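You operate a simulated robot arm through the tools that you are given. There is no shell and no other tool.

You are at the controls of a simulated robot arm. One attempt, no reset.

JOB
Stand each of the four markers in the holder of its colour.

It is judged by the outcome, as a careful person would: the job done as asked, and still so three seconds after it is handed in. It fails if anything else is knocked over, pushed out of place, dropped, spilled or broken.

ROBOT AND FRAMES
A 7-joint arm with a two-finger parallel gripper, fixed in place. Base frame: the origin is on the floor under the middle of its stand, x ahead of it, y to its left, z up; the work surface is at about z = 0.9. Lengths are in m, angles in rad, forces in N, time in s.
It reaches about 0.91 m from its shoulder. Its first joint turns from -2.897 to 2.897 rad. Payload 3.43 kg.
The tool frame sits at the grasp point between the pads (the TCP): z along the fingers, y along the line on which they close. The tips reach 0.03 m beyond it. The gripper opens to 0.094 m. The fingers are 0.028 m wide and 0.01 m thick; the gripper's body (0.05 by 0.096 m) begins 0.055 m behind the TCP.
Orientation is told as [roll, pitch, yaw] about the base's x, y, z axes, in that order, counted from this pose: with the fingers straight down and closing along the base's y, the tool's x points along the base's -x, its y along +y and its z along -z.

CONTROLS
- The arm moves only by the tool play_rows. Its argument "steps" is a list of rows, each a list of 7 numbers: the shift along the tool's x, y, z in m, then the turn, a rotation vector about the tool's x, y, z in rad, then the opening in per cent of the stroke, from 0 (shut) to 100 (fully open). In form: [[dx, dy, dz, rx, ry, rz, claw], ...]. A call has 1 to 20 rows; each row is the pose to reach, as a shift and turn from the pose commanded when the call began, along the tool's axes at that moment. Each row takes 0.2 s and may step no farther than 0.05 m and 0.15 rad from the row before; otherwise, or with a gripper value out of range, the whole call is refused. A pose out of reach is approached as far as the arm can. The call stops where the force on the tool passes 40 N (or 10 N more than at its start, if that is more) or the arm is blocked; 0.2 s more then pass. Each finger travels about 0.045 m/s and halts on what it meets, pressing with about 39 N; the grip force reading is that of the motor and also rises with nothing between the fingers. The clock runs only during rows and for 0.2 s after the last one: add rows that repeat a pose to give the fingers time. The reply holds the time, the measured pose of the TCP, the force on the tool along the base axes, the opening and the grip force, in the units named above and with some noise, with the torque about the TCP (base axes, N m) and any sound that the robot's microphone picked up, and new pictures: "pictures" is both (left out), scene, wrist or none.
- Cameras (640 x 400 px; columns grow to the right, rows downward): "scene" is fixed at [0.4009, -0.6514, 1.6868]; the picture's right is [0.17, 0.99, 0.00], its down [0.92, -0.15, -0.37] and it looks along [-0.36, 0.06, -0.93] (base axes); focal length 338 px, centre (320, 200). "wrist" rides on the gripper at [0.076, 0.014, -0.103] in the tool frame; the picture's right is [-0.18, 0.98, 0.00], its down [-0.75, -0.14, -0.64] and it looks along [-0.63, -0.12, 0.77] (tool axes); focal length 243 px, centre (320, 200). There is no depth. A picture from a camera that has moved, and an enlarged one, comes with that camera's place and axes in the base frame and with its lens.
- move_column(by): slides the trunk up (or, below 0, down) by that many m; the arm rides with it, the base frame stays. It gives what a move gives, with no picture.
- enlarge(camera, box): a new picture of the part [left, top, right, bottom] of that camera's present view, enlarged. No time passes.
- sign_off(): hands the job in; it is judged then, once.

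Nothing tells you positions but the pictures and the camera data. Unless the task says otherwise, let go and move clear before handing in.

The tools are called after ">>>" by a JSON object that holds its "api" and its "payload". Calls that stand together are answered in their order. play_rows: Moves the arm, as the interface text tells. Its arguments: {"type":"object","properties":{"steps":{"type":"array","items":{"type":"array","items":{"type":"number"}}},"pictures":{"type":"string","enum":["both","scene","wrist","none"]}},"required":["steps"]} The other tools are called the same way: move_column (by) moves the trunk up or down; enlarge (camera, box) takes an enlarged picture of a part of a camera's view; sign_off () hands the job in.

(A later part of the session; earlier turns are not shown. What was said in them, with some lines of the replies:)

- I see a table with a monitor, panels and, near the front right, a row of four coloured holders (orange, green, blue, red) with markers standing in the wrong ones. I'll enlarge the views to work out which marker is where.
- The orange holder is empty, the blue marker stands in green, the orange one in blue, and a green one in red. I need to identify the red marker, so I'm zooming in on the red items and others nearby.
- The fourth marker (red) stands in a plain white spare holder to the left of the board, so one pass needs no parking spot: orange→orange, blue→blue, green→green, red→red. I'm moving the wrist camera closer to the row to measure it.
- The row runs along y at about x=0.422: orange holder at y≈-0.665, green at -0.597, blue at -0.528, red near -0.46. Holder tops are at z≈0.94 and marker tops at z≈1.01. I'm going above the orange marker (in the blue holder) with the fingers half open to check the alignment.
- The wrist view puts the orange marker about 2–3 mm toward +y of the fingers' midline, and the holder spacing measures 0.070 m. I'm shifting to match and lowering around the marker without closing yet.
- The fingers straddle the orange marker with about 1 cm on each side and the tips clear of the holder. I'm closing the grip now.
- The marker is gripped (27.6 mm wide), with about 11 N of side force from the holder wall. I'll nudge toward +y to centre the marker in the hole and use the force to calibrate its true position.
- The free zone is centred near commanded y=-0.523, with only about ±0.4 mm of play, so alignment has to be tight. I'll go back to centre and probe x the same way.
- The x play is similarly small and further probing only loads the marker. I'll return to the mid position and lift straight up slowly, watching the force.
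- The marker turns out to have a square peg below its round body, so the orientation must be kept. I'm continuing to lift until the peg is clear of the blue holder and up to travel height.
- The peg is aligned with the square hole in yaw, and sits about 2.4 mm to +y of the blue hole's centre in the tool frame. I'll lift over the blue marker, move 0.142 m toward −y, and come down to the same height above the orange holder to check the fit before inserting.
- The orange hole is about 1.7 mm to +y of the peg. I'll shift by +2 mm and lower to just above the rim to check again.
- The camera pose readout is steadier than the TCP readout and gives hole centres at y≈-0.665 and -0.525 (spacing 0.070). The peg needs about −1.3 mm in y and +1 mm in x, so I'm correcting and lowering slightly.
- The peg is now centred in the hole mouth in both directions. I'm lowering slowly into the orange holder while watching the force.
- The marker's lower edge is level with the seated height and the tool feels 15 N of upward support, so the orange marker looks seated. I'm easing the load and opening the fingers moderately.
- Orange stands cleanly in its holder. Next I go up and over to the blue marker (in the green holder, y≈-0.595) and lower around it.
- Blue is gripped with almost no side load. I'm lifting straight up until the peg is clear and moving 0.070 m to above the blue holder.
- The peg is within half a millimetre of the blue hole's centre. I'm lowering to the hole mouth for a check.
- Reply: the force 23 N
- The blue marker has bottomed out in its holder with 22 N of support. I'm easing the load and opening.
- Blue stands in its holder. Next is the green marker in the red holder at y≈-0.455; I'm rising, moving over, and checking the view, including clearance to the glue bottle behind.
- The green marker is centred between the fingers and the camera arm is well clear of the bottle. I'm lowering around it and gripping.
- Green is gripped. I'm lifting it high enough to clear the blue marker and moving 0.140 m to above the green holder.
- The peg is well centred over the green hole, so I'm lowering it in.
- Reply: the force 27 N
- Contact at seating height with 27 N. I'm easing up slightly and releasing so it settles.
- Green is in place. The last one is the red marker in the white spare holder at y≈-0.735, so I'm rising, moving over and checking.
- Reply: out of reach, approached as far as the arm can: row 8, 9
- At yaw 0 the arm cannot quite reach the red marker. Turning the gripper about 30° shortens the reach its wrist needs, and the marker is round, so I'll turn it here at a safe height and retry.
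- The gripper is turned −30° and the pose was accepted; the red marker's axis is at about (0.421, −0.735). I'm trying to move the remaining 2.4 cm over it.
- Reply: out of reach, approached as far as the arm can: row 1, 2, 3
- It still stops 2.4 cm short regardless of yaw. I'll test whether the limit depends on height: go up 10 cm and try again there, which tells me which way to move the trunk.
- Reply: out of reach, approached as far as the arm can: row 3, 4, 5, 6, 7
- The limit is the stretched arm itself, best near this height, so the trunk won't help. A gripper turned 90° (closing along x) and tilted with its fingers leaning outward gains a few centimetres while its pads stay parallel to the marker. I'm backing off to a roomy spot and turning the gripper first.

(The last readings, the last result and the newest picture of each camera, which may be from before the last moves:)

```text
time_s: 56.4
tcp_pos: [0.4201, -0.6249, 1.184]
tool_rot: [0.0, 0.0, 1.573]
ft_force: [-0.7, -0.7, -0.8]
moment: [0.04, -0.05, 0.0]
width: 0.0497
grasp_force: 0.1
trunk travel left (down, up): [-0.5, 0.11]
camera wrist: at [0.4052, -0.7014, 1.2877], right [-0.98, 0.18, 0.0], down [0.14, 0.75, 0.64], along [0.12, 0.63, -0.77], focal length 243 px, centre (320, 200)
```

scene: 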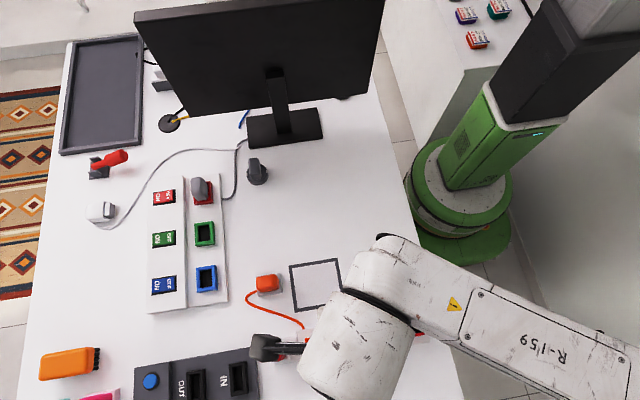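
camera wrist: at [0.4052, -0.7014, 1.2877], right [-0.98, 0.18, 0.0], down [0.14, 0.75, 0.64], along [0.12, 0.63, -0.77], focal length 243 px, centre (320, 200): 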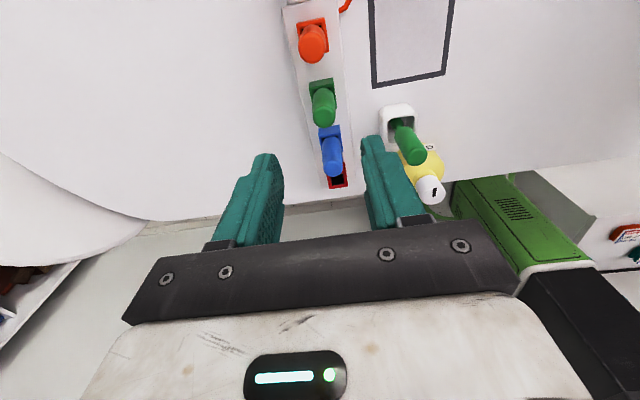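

Yaw is now +90° with the camera on the outer side. Next I tilt the fingers 0.25 rad outward and move above the red marker.

>>> {"api": "play_rows", "payload": {"steps": [[0, 0, 0, 0, 0.125, 0, 53], [0, 0, 0, 0, 0.25, 0, 53], [0.03, -0.0005, 0, 0, 0.25, 0, 53], [0.06, -0.001, 0, 0, 0.25, 0, 53], [0.085, -0.001, 0, 0, 0.25, 0, 53], [0.1, -0.0013, 0, 0, 0.25, 0, 53], [0.1096, -0.0013, 0.02, 0, 0.25, 0, 53], [0.1096, -0.0013, 0.045, 0, 0.25, 0, 53], [0.1096, -0.0013, 0.07, 0, 0.25, 0, 53], [0.1096, -0.0013, 0.09, 0, 0.25, 0, 53], [0.1096, -0.0013, 0.09, 0, 0.25, 0, 53]], "pictures": "both"}}

>>> {"api": "enlarge", "payload": {"camera": "wrist", "box": [220, 50, 420, 200]}}

```text
time_s: 58.8
tcp_pos: [0.4206, -0.735, 1.0957]
tool_rot: [0.001, 0.251, 1.572]
ft_force: [-0.6, -0.4, 0.1]
moment: [0.01, 0.0, 0.03]
width: 0.0497
grasp_force: 0.0
trunk travel left (down, up): [-0.5, 0.11]
camera wrist: at [0.4068, -0.7833, 1.2143], right [-0.98, 0.18, -0.05], down [0.14, 0.89, 0.44], along [0.12, 0.42, -0.9], focal length 243 px, centre (320, 200)
```

scene: 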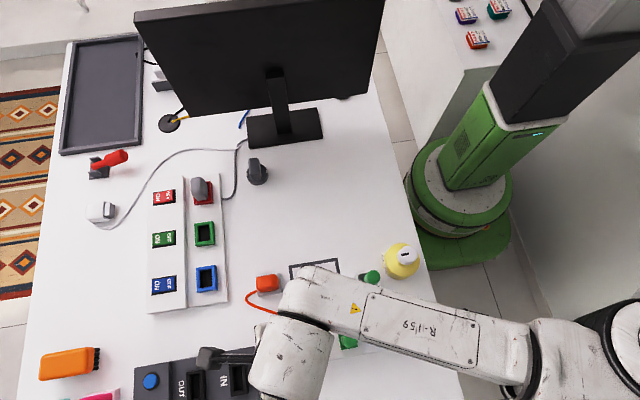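
wrist: 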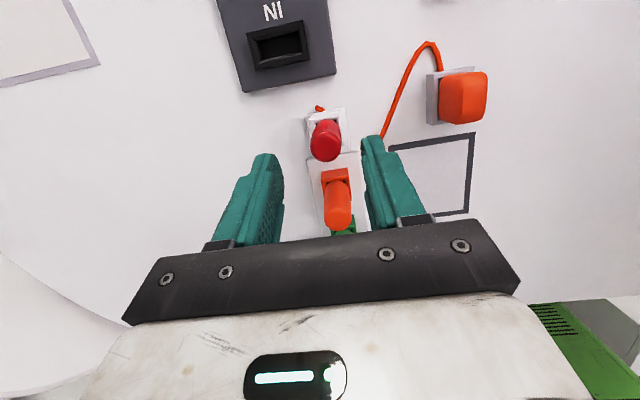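

```text
2.67 times, centred on (320, 125) of wrist
camera zoom: at [0.4068, -0.7833, 1.2143], right [-0.98, 0.18, -0.05], down [0.14, 0.89, 0.44], along [0.12, 0.42, -0.9], focal length 647 px, centre (320, 400)
```

zoom: 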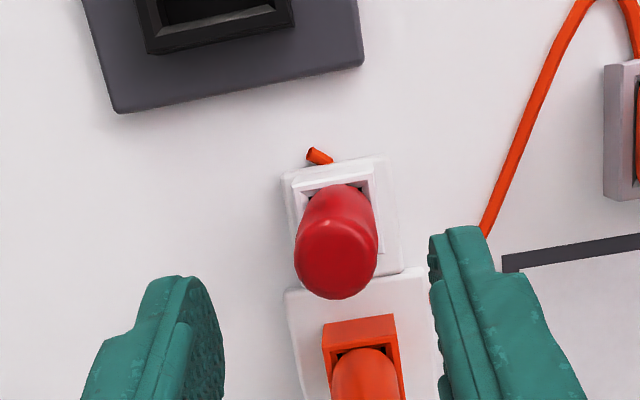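

The tilted pose reaches and the red marker is centred within about a millimetre. I'm descending vertically around it.

>>> {"api": "play_rows", "payload": {"steps": [[-0.005, 0.001, 0.0195, 0, 0, 0, 53], [-0.01, 0.001, 0.039, 0, 0, 0, 53], [-0.015, 0.001, 0.0585, 0, 0, 0, 53], [-0.02, 0.001, 0.078, 0, 0, 0, 53], [-0.025, 0.001, 0.0975, 0, 0, 0, 53], [-0.0277, 0.001, 0.1081, 0, 0, 0, 53], [-0.0277, 0.001, 0.1081, 0, 0, 0, 53]], "pictures": "both"}}

>>> {"api": "enlarge", "payload": {"camera": "wrist", "box": [220, 70, 420, 240]}}

>>> {"api": "enlarge", "payload": {"camera": "scene", "box": [180, 230, 460, 400]}}

```text
time_s: 60.4
tcp_pos: [0.4195, -0.7344, 0.9827]
tool_rot: [0.001, 0.25, 1.571]
ft_force: [-0.3, -0.2, -0.3]
moment: [-0.01, 0.02, 0.01]
width: 0.0497
grasp_force: 0.1
trunk travel left (down, up): [-0.5, 0.11]
camera wrist: at [0.4059, -0.7834, 1.1014], right [-0.98, 0.18, -0.05], down [0.14, 0.89, 0.44], along [0.12, 0.42, -0.9], focal length 243 px, centre (320, 200)
```

scene: 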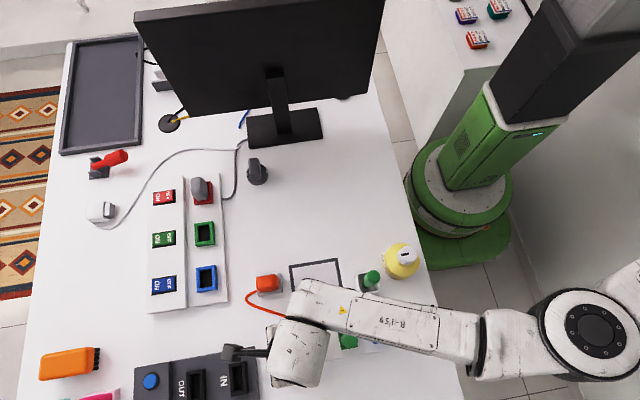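
wrist: 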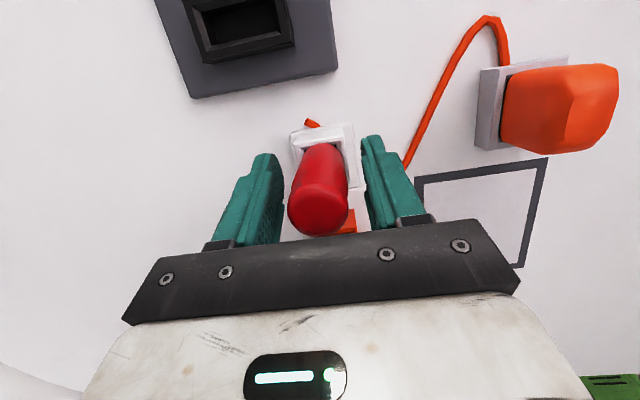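

```text
2.35 times, centred on (320, 155) of wrist
camera zoom: at [0.4059, -0.7834, 1.1014], right [-0.98, 0.18, -0.05], down [0.14, 0.89, 0.44], along [0.12, 0.42, -0.9], focal length 571 px, centre (320, 306)
```

zoom: 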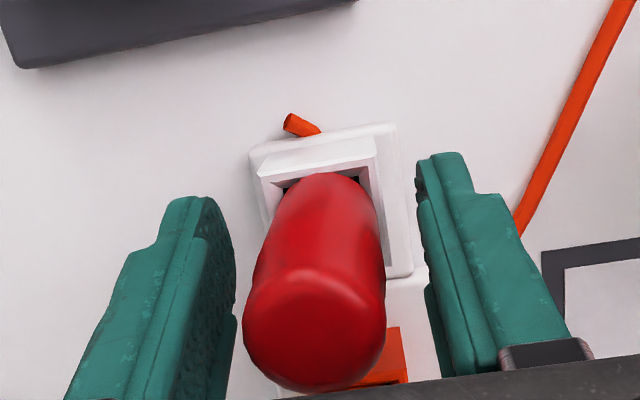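

```text
2.29 times, centred on (320, 315) of scene
camera zoom: at [0.4009, -0.6514, 1.6868], right [0.17, 0.99, 0.0], down [0.92, -0.15, -0.37], along [-0.36, 0.06, -0.93], focal length 772 px, centre (320, -63)
```

zoom: 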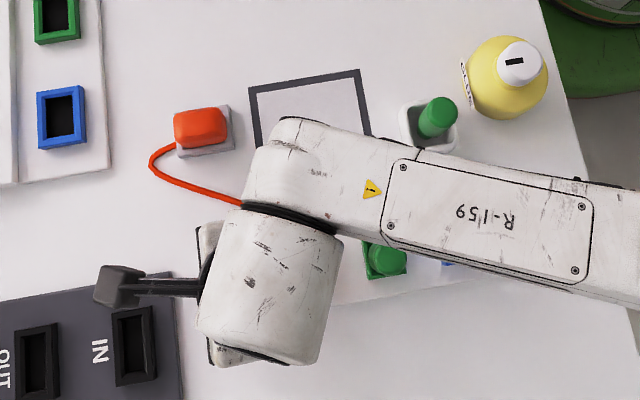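

>>> {"api": "play_rows", "payload": {"steps": [[0, 0, 0, 0, 0, 0, 40], [0, 0, 0, 0, 0, 0, 28], [0, 0, 0, 0, 0, 0, 15], [0, 0, 0, 0, 0, 0, 5], [0, 0, 0, 0, 0, 0, 5]], "pictures": "wrist"}}

>>> {"api": "enlarge", "payload": {"camera": "wrist", "box": [220, 70, 420, 240]}}

```text
time_s: 61.6
tcp_pos: [0.4198, -0.7346, 0.983]
tool_rot: [-0.001, 0.249, 1.572]
ft_force: [0.0, 0.9, 0.0]
moment: [0.04, 0.04, 0.03]
width: 0.0284
grasp_force: 39.2
trunk travel left (down, up): [-0.5, 0.11]
camera wrist: at [0.4058, -0.7834, 1.1015], right [-0.98, 0.18, -0.05], down [0.14, 0.89, 0.44], along [0.12, 0.42, -0.9], focal length 243 px, centre (320, 200)
```

wrist: 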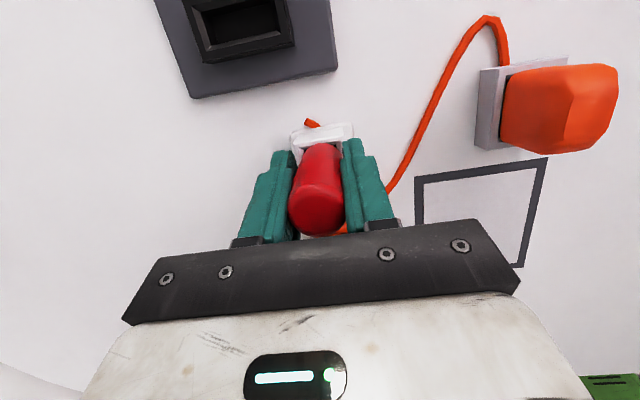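

```text
2.35 times, centred on (320, 155) of wrist
camera zoom: at [0.4058, -0.7834, 1.1015], right [-0.98, 0.18, -0.05], down [0.14, 0.89, 0.44], along [0.12, 0.42, -0.9], focal length 571 px, centre (320, 306)
```

zoom: 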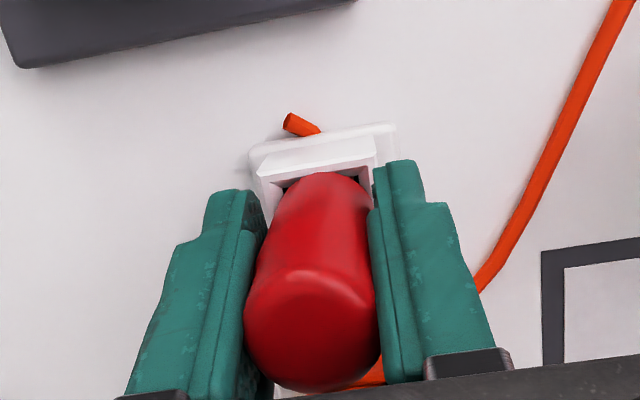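

Red is gripped with no side load. I'm lifting straight up a few centimetres to confirm the peg leaves the spare holder cleanly.

>>> {"api": "play_rows", "payload": {"steps": [[0.0015, 0, -0.0058, 0, 0, 0, 5], [0.004, 0, -0.0155, 0, 0, 0, 5], [0.0075, 0, -0.029, 0, 0, 0, 5], [0.0112, 0, -0.0436, 0, 0, 0, 5], [0.0137, 0, -0.0533, 0, 0, 0, 5], [0.0137, 0, -0.0533, 0, 0, 0, 5]], "pictures": "wrist"}}

>>> {"api": "enlarge", "payload": {"camera": "wrist", "box": [220, 70, 420, 240]}}

>>> {"api": "enlarge", "payload": {"camera": "wrist", "box": [280, 100, 360, 150]}}

```text
time_s: 63.0
tcp_pos: [0.4201, -0.7343, 1.0385]
tool_rot: [-0.001, 0.249, 1.571]
ft_force: [-0.3, 0.2, 0.8]
moment: [0.02, -0.02, -0.01]
width: 0.0284
grasp_force: 39.2
trunk travel left (down, up): [-0.5, 0.11]
camera wrist: at [0.406, -0.7831, 1.1567], right [-0.98, 0.18, -0.05], down [0.14, 0.89, 0.44], along [0.12, 0.42, -0.9], focal length 243 px, centre (320, 200)
```

wrist: 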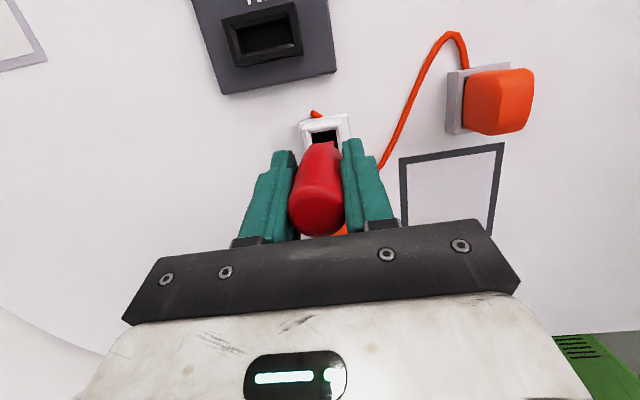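

```text
2.35 times, centred on (320, 155) of wrist
camera zoom: at [0.406, -0.7831, 1.1567], right [-0.98, 0.18, -0.05], down [0.14, 0.89, 0.44], along [0.12, 0.42, -0.9], focal length 571 px, centre (320, 306)
```

zoom: 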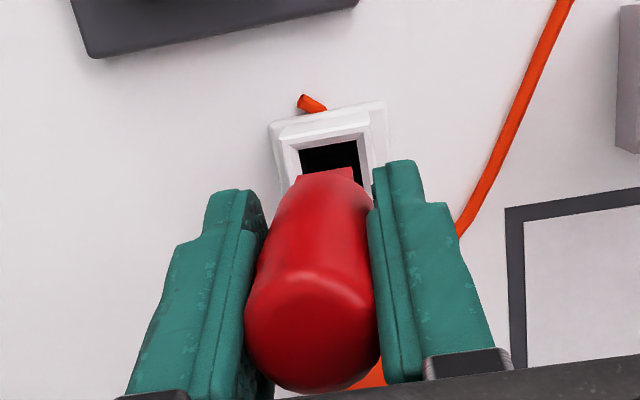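

```text
8.00 times, centred on (320, 125) of wrist
camera zoom: at [0.406, -0.7831, 1.1567], right [-0.98, 0.18, -0.05], down [0.14, 0.89, 0.44], along [0.12, 0.42, -0.9], focal length 1941 px, centre (320, 800)
```

zoom: 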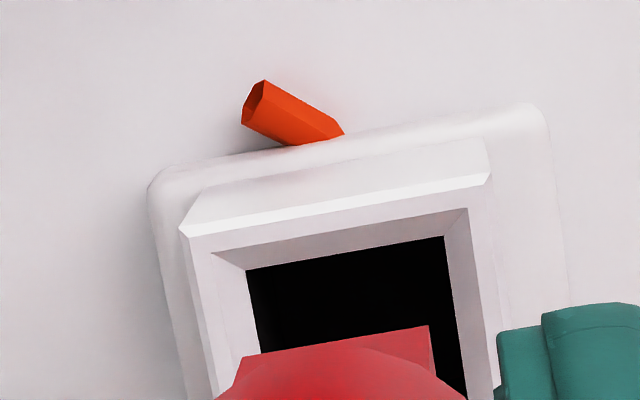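

The peg is out, square to the holder, and the spare base did not move. I'm carrying red high over the other three markers to above the red holder.

>>> {"api": "play_rows", "payload": {"steps": [[0.0087, 0, -0.0339, 0, 0, 0, 5], [0.0174, 0, -0.0678, 0, 0, 0, 5], [0.0253, 0, -0.0988, 0, 0, 0, 5], [-0.0038, 0, -0.1062, 0, 0, 0, 5], [-0.0377, 0, -0.1149, 0, 0, 0, 5], [-0.0716, 0, -0.1236, 0, 0, 0, 5], [-0.1055, -0.0006, -0.1323, 0, 0, 0, 5], [-0.1394, -0.0006, -0.141, 0, 0, 0, 5], [-0.1733, -0.0012, -0.1497, 0, 0, 0, 5], [-0.2072, -0.0012, -0.1584, 0, 0, 0, 5], [-0.2314, -0.0012, -0.1646, 0, 0, 0, 5], [-0.2446, -0.0012, -0.168, 0, 0, 0, 5], [-0.2446, -0.0012, -0.168, 0, 0, 0, 5], [-0.252, -0.0012, -0.1389, 0, 0, 0, 5], [-0.2595, -0.0012, -0.1099, 0, 0, 0, 5], [-0.2657, -0.0012, -0.0857, 0, 0, 0, 5], [-0.2694, -0.0012, -0.0711, 0, 0, 0, 5], [-0.2694, -0.0012, -0.0711, 0, 0, 0, 5]], "pictures": "both"}}

>>> {"api": "enlarge", "payload": {"camera": "wrist", "box": [280, 100, 360, 150]}}

>>> {"api": "enlarge", "payload": {"camera": "wrist", "box": [220, 70, 420, 240]}}

```text
time_s: 66.8
tcp_pos: [0.4197, -0.455, 1.0405]
tool_rot: [0.0, 0.251, 1.571]
ft_force: [-0.1, -0.3, 0.1]
moment: [0.02, 0.0, 0.0]
width: 0.0281
grasp_force: 38.6
trunk travel left (down, up): [-0.5, 0.11]
camera wrist: at [0.4057, -0.5034, 1.1587], right [-0.98, 0.18, -0.05], down [0.14, 0.89, 0.44], along [0.12, 0.42, -0.9], focal length 243 px, centre (320, 200)
```

scene: 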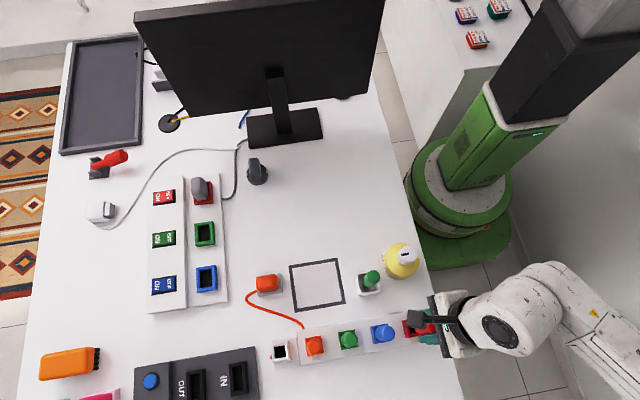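
wrist: 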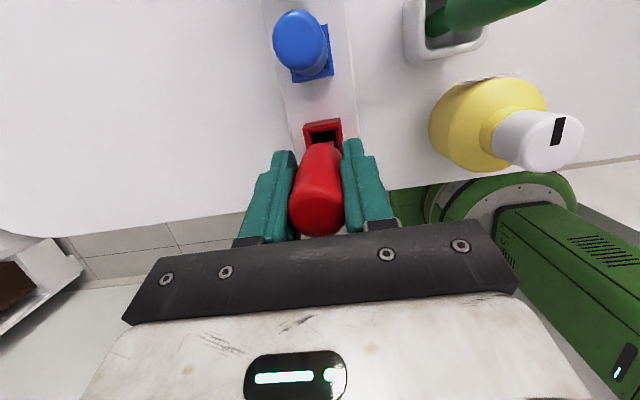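

```text
8.00 times, centred on (320, 125) of wrist
camera zoom: at [0.4057, -0.5034, 1.1587], right [-0.98, 0.18, -0.05], down [0.14, 0.89, 0.44], along [0.12, 0.42, -0.9], focal length 1941 px, centre (320, 800)
```

zoom: 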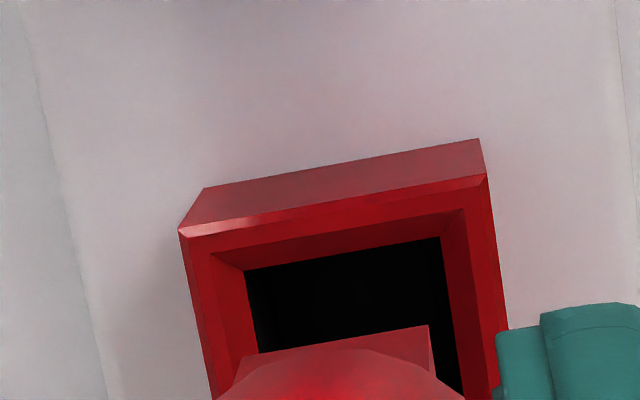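

```text
2.35 times, centred on (320, 155) of wrist
camera zoom: at [0.4057, -0.5034, 1.1587], right [-0.98, 0.18, -0.05], down [0.14, 0.89, 0.44], along [0.12, 0.42, -0.9], focal length 571 px, centre (320, 306)
```

zoom: 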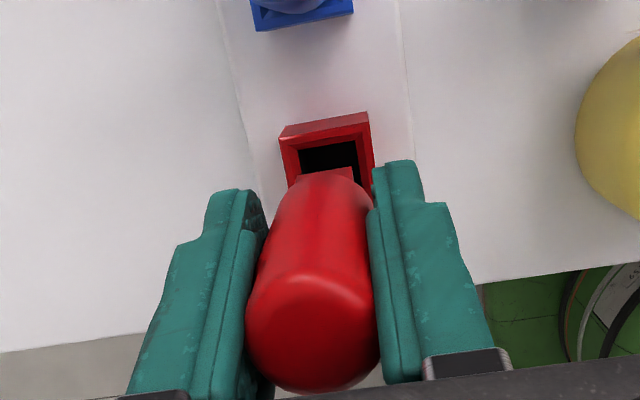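

The red holder appears in the same place relative to the peg as the spare one it just left, so it's aligned within about half a millimetre. I'm lowering vertically to the hole mouth and slightly in.

>>> {"api": "play_rows", "payload": {"steps": [[-0.0015, 0, 0.0078, 0, 0, 0, 5], [-0.0034, 0, 0.0155, 0, 0, 0, 5], [-0.0054, 0, 0.0233, 0, 0, 0, 5], [-0.0071, 0, 0.0291, 0, 0, 0, 5], [-0.0071, 0, 0.0291, 0, 0, 0, 5]], "pictures": "wrist"}}

>>> {"api": "enlarge", "payload": {"camera": "wrist", "box": [280, 100, 360, 150]}}

```text
time_s: 68.0
tcp_pos: [0.4214, -0.4566, 1.0092]
tool_rot: [0.0, 0.248, 1.571]
ft_force: [-0.5, 0.4, -0.8]
moment: [-0.03, 0.01, 0.02]
width: 0.028
grasp_force: 38.7
trunk travel left (down, up): [-0.5, 0.11]
camera wrist: at [0.4076, -0.5048, 1.1285], right [-0.98, 0.18, -0.05], down [0.14, 0.89, 0.44], along [0.12, 0.42, -0.9], focal length 243 px, centre (320, 200)
```

wrist: 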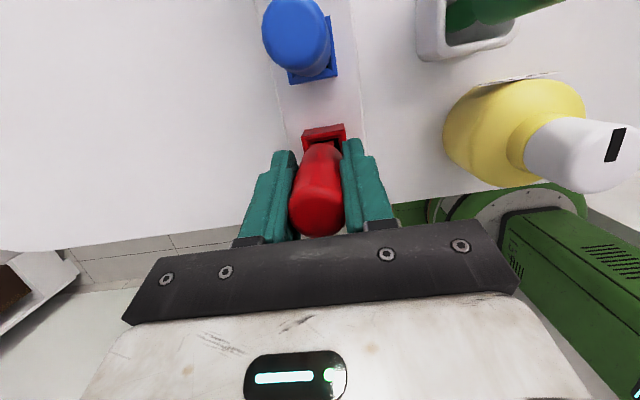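

```text
8.00 times, centred on (320, 125) of wrist
camera zoom: at [0.4076, -0.5048, 1.1285], right [-0.98, 0.18, -0.05], down [0.14, 0.89, 0.44], along [0.12, 0.42, -0.9], focal length 1941 px, centre (320, 800)
```

zoom: 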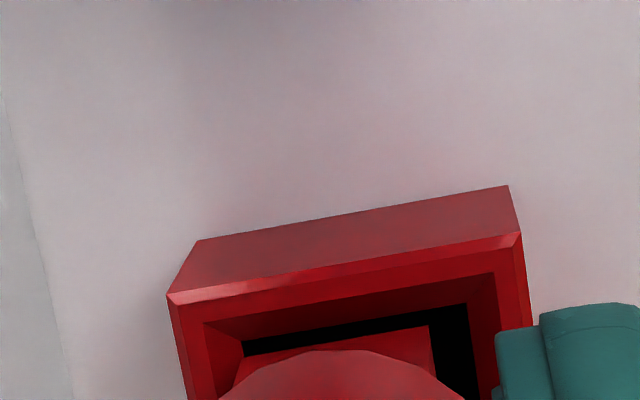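

The arm drifted about 2 mm in x while descending, so I'm correcting that before going further in.

>>> {"api": "play_rows", "payload": {"steps": [[-0.0009, 0.0021, 0, 0, 0, 0, 5], [-0.0009, 0.0021, 0, 0, 0, 0, 5], [-0.0009, 0.0021, 0, 0, 0, 0, 5]], "pictures": "wrist"}}

>>> {"api": "enlarge", "payload": {"camera": "wrist", "box": [280, 100, 360, 150]}}

```text
time_s: 68.8
tcp_pos: [0.4182, -0.4556, 1.0101]
tool_rot: [0.001, 0.25, 1.571]
ft_force: [0.7, -0.6, -0.9]
moment: [-0.01, 0.0, -0.01]
width: 0.0278
grasp_force: 38.9
trunk travel left (down, up): [-0.5, 0.11]
camera wrist: at [0.4049, -0.5041, 1.1289], right [-0.98, 0.18, -0.04], down [0.14, 0.89, 0.44], along [0.12, 0.42, -0.9], focal length 243 px, centre (320, 200)
```

wrist: 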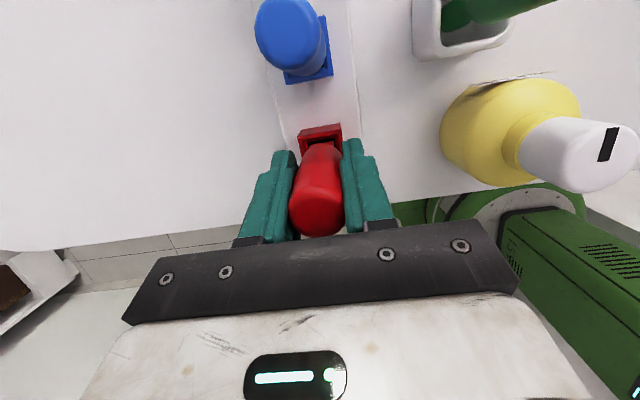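

```text
8.00 times, centred on (320, 125) of wrist
camera zoom: at [0.4049, -0.5041, 1.1289], right [-0.98, 0.18, -0.04], down [0.14, 0.89, 0.44], along [0.12, 0.42, -0.9], focal length 1941 px, centre (320, 800)
```

zoom: 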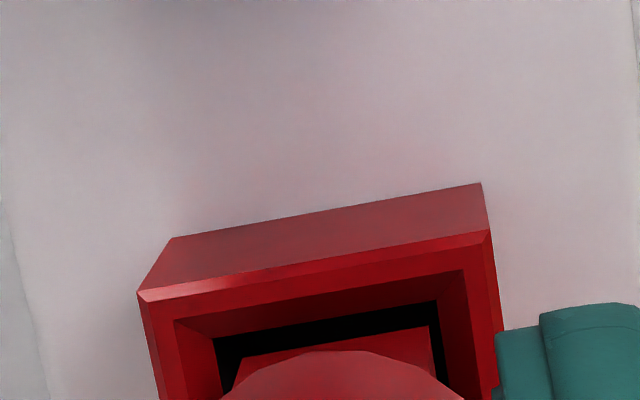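

>>> {"api": "play_rows", "payload": {"steps": [[-0.001, -0.0006, 0.0039, 0, 0, 0, 5], [-0.002, -0.0006, 0.0077, 0, 0, 0, 5], [-0.002, -0.0006, 0.0077, 0, 0, 0, 5]], "pictures": "wrist"}}

>>> {"api": "enlarge", "payload": {"camera": "wrist", "box": [280, 100, 360, 150]}}

```text
time_s: 69.6
tcp_pos: [0.4194, -0.4551, 1.0023]
tool_rot: [0.001, 0.249, 1.572]
ft_force: [0.5, -0.5, 0.1]
moment: [-0.02, 0.02, 0.0]
width: 0.028
grasp_force: 39.2
trunk travel left (down, up): [-0.5, 0.11]
camera wrist: at [0.4059, -0.5038, 1.121], right [-0.98, 0.18, -0.05], down [0.14, 0.89, 0.44], along [0.12, 0.42, -0.9], focal length 243 px, centre (320, 200)
```

wrist: 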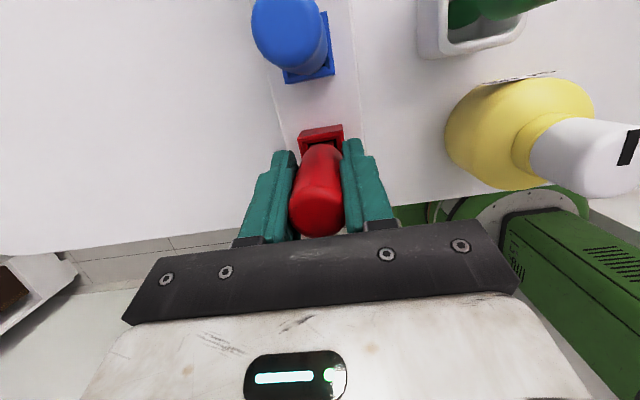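

```text
8.00 times, centred on (320, 125) of wrist
camera zoom: at [0.4059, -0.5038, 1.121], right [-0.98, 0.18, -0.05], down [0.14, 0.89, 0.44], along [0.12, 0.42, -0.9], focal length 1941 px, centre (320, 800)
```

zoom: 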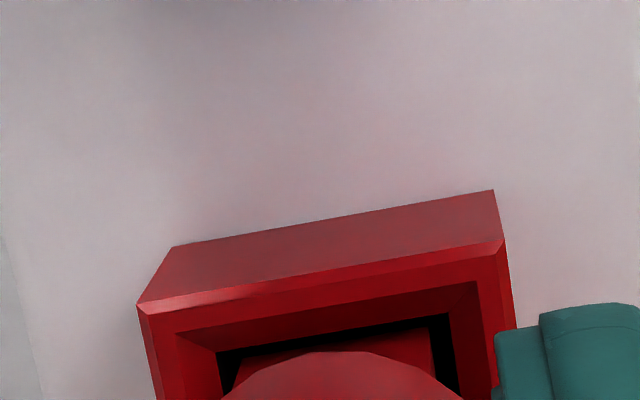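

Aligned again, and the peg is entering. I'm continuing down.

>>> {"api": "play_rows", "payload": {"steps": [[-0.001, 0, 0.0039, 0, 0, 0, 5], [-0.002, 0, 0.0077, 0, 0, 0, 5], [-0.003, 0, 0.0116, 0, 0, 0, 5], [-0.003, 0, 0.0116, 0, 0, 0, 5]], "pictures": "wrist"}}

>>> {"api": "enlarge", "payload": {"camera": "wrist", "box": [280, 100, 360, 150]}}

```text
time_s: 70.6
tcp_pos: [0.421, -0.4545, 0.9887]
tool_rot: [-0.001, 0.25, 1.571]
ft_force: [-0.6, -0.9, 0.3]
moment: [0.0, 0.0, 0.0]
width: 0.028
grasp_force: 38.9
trunk travel left (down, up): [-0.5, 0.11]
camera wrist: at [0.4064, -0.5039, 1.1089], right [-0.98, 0.18, -0.05], down [0.14, 0.89, 0.44], along [0.12, 0.42, -0.9], focal length 243 px, centre (320, 200)
```

wrist: 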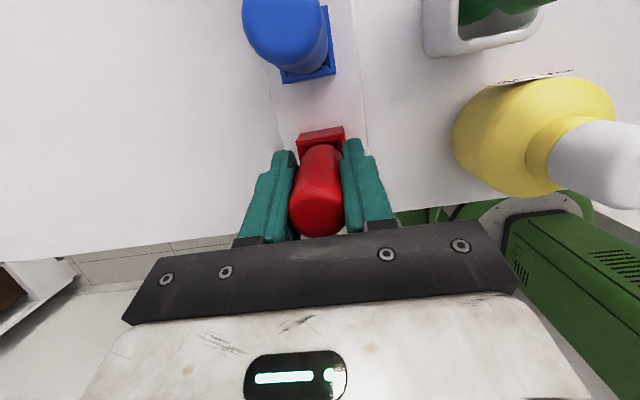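

```text
8.00 times, centred on (320, 125) of wrist
camera zoom: at [0.4064, -0.5039, 1.1089], right [-0.98, 0.18, -0.05], down [0.14, 0.89, 0.44], along [0.12, 0.42, -0.9], focal length 1941 px, centre (320, 800)
```

zoom: 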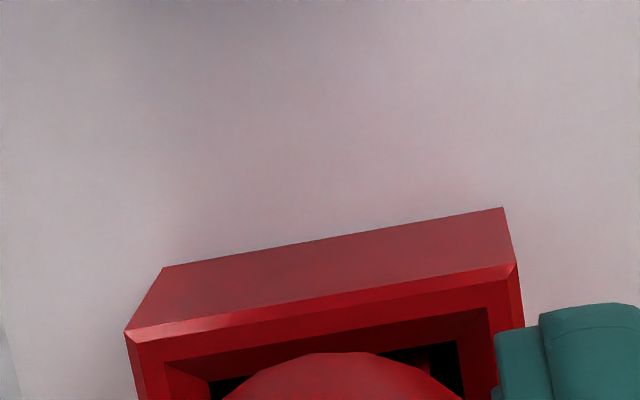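

>>> {"api": "play_rows", "payload": {"steps": [[-0.0007, 0.0003, 0.0029, 0, 0, 0, 5], [-0.0012, 0.0003, 0.0048, 0, 0, 0, 5], [-0.0012, 0.0003, 0.0048, 0, 0, 0, 5]], "pictures": "none"}}

```text
time_s: 71.4
tcp_pos: [0.4188, -0.4555, 0.9864]
tool_rot: [-0.001, 0.25, 1.571]
ft_force: [0.3, -0.2, -0.3]
moment: [0.0, 0.03, 0.0]
width: 0.0278
grasp_force: 38.5
trunk travel left (down, up): [-0.5, 0.11]
```

>>> {"api": "play_rows", "payload": {"steps": [[-0.0005, 0, 0.0019, 0, 0, 0, 5], [-0.0008, 0, 0.0032, 0, 0, 0, 5], [-0.0008, 0, 0.0032, 0, 0, 0, 5]], "pictures": "wrist"}}

>>> {"api": "enlarge", "payload": {"camera": "wrist", "box": [270, 90, 370, 160]}}

```text
time_s: 72.2
tcp_pos: [0.4196, -0.4548, 0.9861]
tool_rot: [-0.001, 0.256, 1.571]
ft_force: [0.8, 2.5, 31.1]
moment: [0.29, 0.19, -0.03]
width: 0.028
grasp_force: 38.9
trunk travel left (down, up): [-0.5, 0.11]
camera wrist: at [0.4054, -0.5037, 1.1041], right [-0.98, 0.18, -0.05], down [0.14, 0.89, 0.43], along [0.12, 0.42, -0.9], focal length 243 px, centre (320, 200)
```

wrist: 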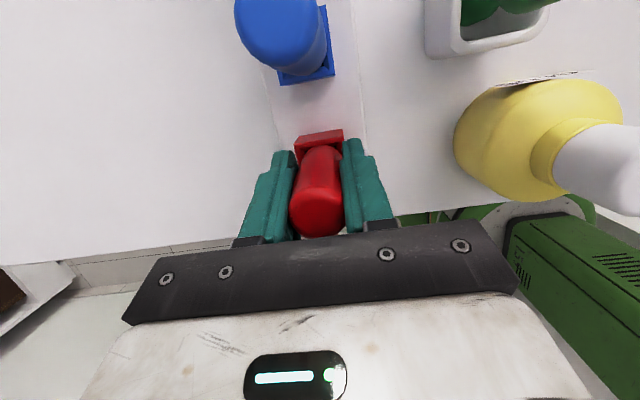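

```text
5.71 times, centred on (320, 125) of wrist
camera zoom: at [0.4054, -0.5037, 1.1041], right [-0.98, 0.18, -0.05], down [0.14, 0.89, 0.43], along [0.12, 0.42, -0.9], focal length 1386 px, centre (320, 629)
```

zoom: 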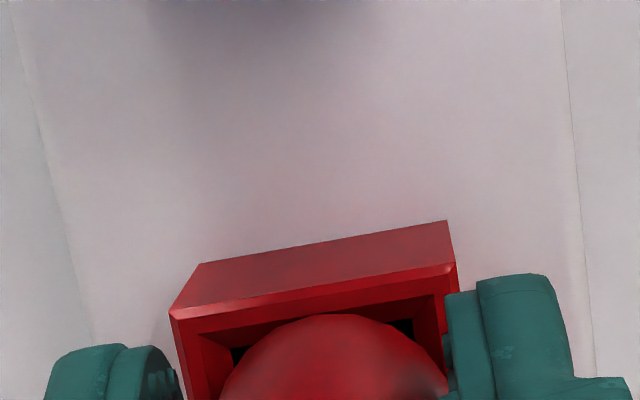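

Red is bottomed out with 31 N of support. I'm easing up and releasing.

>>> {"api": "play_rows", "payload": {"steps": [[0.0008, 0, -0.0029, 0, 0, 0, 5], [0.0008, 0, -0.0029, 0, 0, 0, 20], [0.0008, 0, -0.0029, 0, 0, 0, 38], [0.0008, 0, -0.0029, 0, 0, 0, 48], [0.0008, 0, -0.0029, 0, 0, 0, 55], [0.0008, 0, -0.0029, 0, 0, 0, 55]], "pictures": "wrist"}}

>>> {"api": "enlarge", "payload": {"camera": "wrist", "box": [220, 70, 420, 240]}}

```text
time_s: 73.6
tcp_pos: [0.42, -0.4546, 0.9858]
tool_rot: [-0.001, 0.25, 1.571]
ft_force: [0.3, 0.4, -0.5]
moment: [0.03, 0.02, -0.04]
width: 0.0514
grasp_force: 0.0
trunk travel left (down, up): [-0.5, 0.11]
camera wrist: at [0.4053, -0.5035, 1.1043], right [-0.98, 0.18, -0.05], down [0.14, 0.89, 0.44], along [0.12, 0.42, -0.9], focal length 243 px, centre (320, 200)
```

wrist: 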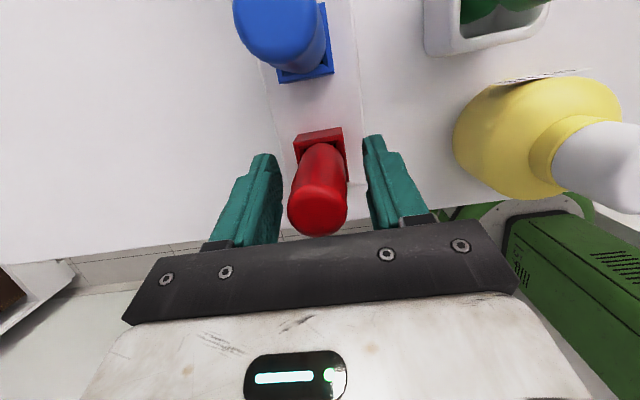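

```text
2.35 times, centred on (320, 155) of wrist
camera zoom: at [0.4053, -0.5035, 1.1043], right [-0.98, 0.18, -0.05], down [0.14, 0.89, 0.44], along [0.12, 0.42, -0.9], focal length 571 px, centre (320, 306)
```

zoom: 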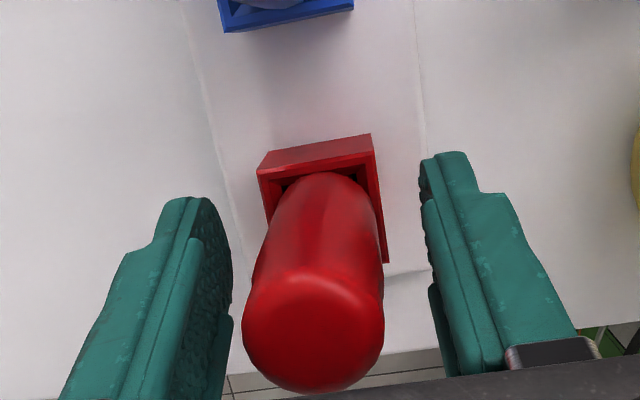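

Red stands in its holder. I'm withdrawing straight up and then back toward the robot so the scene camera can see everything.

>>> {"api": "play_rows", "payload": {"steps": [[0.005, 0, -0.0194, 0, 0, 0, 55], [0.0112, 0, -0.0436, 0, 0, 0, 55], [0.0199, 0, -0.0775, 0, 0, 0, 55], [0.0298, 0, -0.1162, 0, 0, 0, 55], [0.0397, 0, -0.155, 0, 0, 0, 55], [0.0497, 0, -0.1937, 0, 0, 0, 55], [0.015, 0.01, -0.202, 0, 0, 0, 55], [-0.02, 0.02, -0.21, 0, 0, 0, 55], [-0.05, 0.03, -0.218, 0, 0, 0, 55], [-0.05, 0.03, -0.218, 0, 0, 0, 55]], "pictures": "both"}}

>>> {"api": "enlarge", "payload": {"camera": "scene", "box": [230, 230, 450, 380]}}

>>> {"api": "enlarge", "payload": {"camera": "scene", "box": [260, 310, 440, 370]}}

>>> {"api": "enlarge", "payload": {"camera": "wrist", "box": [220, 0, 420, 150]}}

```text
time_s: 75.8
tcp_pos: [0.395, -0.3711, 1.1946]
tool_rot: [0.0, 0.25, 1.572]
ft_force: [-0.5, -0.2, -0.7]
moment: [0.02, 0.01, -0.02]
width: 0.0517
grasp_force: 0.0
out of reach, approached as far as the arm can: row 9, 10
trunk travel left (down, up): [-0.5, 0.11]
camera wrist: at [0.3805, -0.4209, 1.3142], right [-0.98, 0.18, -0.05], down [0.14, 0.89, 0.44], along [0.12, 0.42, -0.9], focal length 243 px, centre (320, 200)
```

scene: 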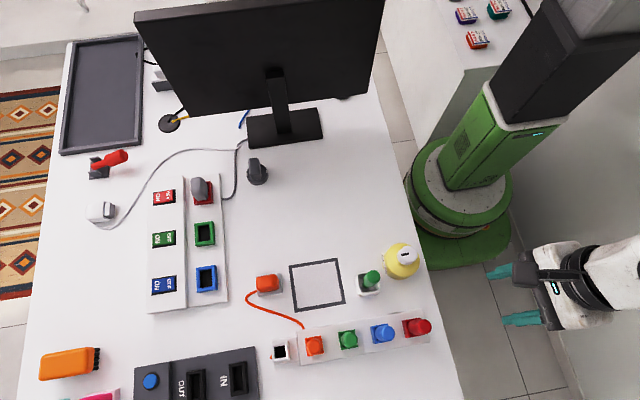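
wrist: 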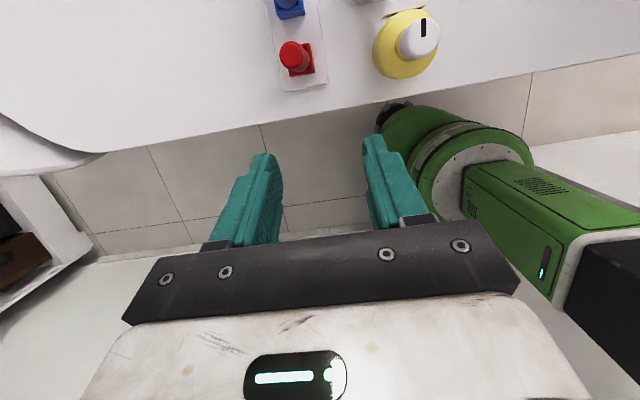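

```text
2.67 times, centred on (340, 305) of scene
camera zoom: at [0.4009, -0.6514, 1.6868], right [0.17, 0.99, 0.0], down [0.92, -0.15, -0.37], along [-0.36, 0.06, -0.93], focal length 901 px, centre (267, -80)
```

zoom: 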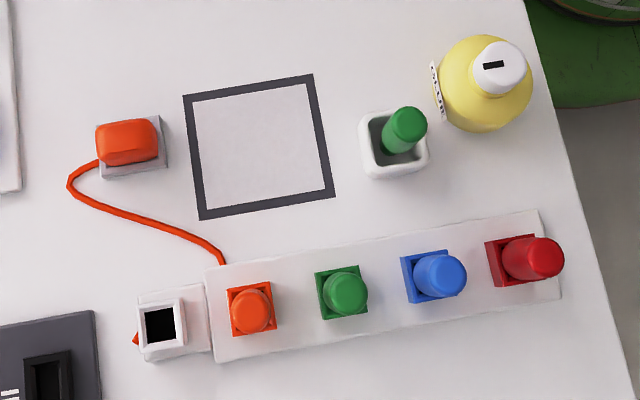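

```text
3.56 times, centred on (350, 340) of scene
camera zoom: at [0.4009, -0.6514, 1.6868], right [0.17, 0.99, 0.0], down [0.92, -0.15, -0.37], along [-0.36, 0.06, -0.93], focal length 1202 px, centre (213, -298)
```

zoom: 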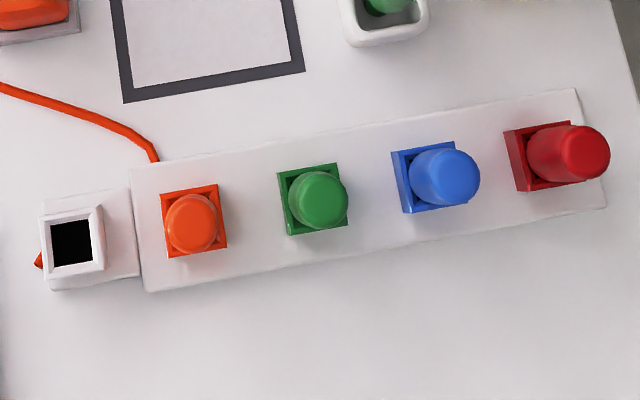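

```text
2.67 times, centred on (320, 75) of wrist
camera zoom: at [0.3805, -0.4209, 1.3142], right [-0.98, 0.18, -0.05], down [0.14, 0.89, 0.44], along [0.12, 0.42, -0.9], focal length 647 px, centre (320, 533)
```

zoom: 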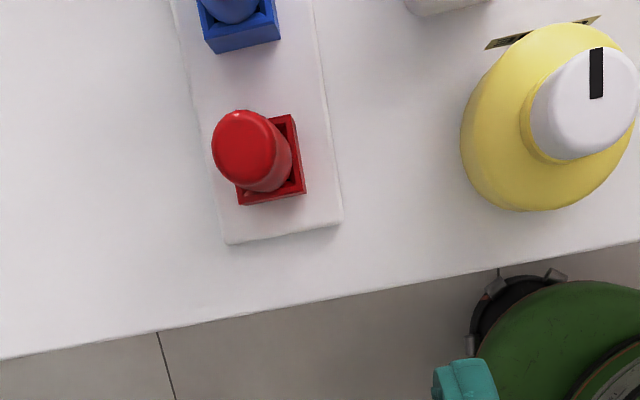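

All four markers now stand in the holder of their own colour. The board, spare holder, cup, glue bottle and cable look unchanged from the start, and the gripper is open and clear of the table. I'm handing the job in.

>>> {"api": "sign_off", "payload": {}}

```text
The job is handed in.
```

The four markers (orange, green, blue and red) now stand in the holders of their own colours, and I have handed the job in. The last pictures show all four upright and fully seated. Nothing else on the table looks moved from where it started.

- **Red marker:** it started in the plain white spare holder beside the board, just beyond the arm's normal reach. I got to it by turning the gripper 90° and tilting it slightly. That holder is now empty and still in place.
- **Green item in the white cup:** I left it alone, because it isn't shaped like the markers.
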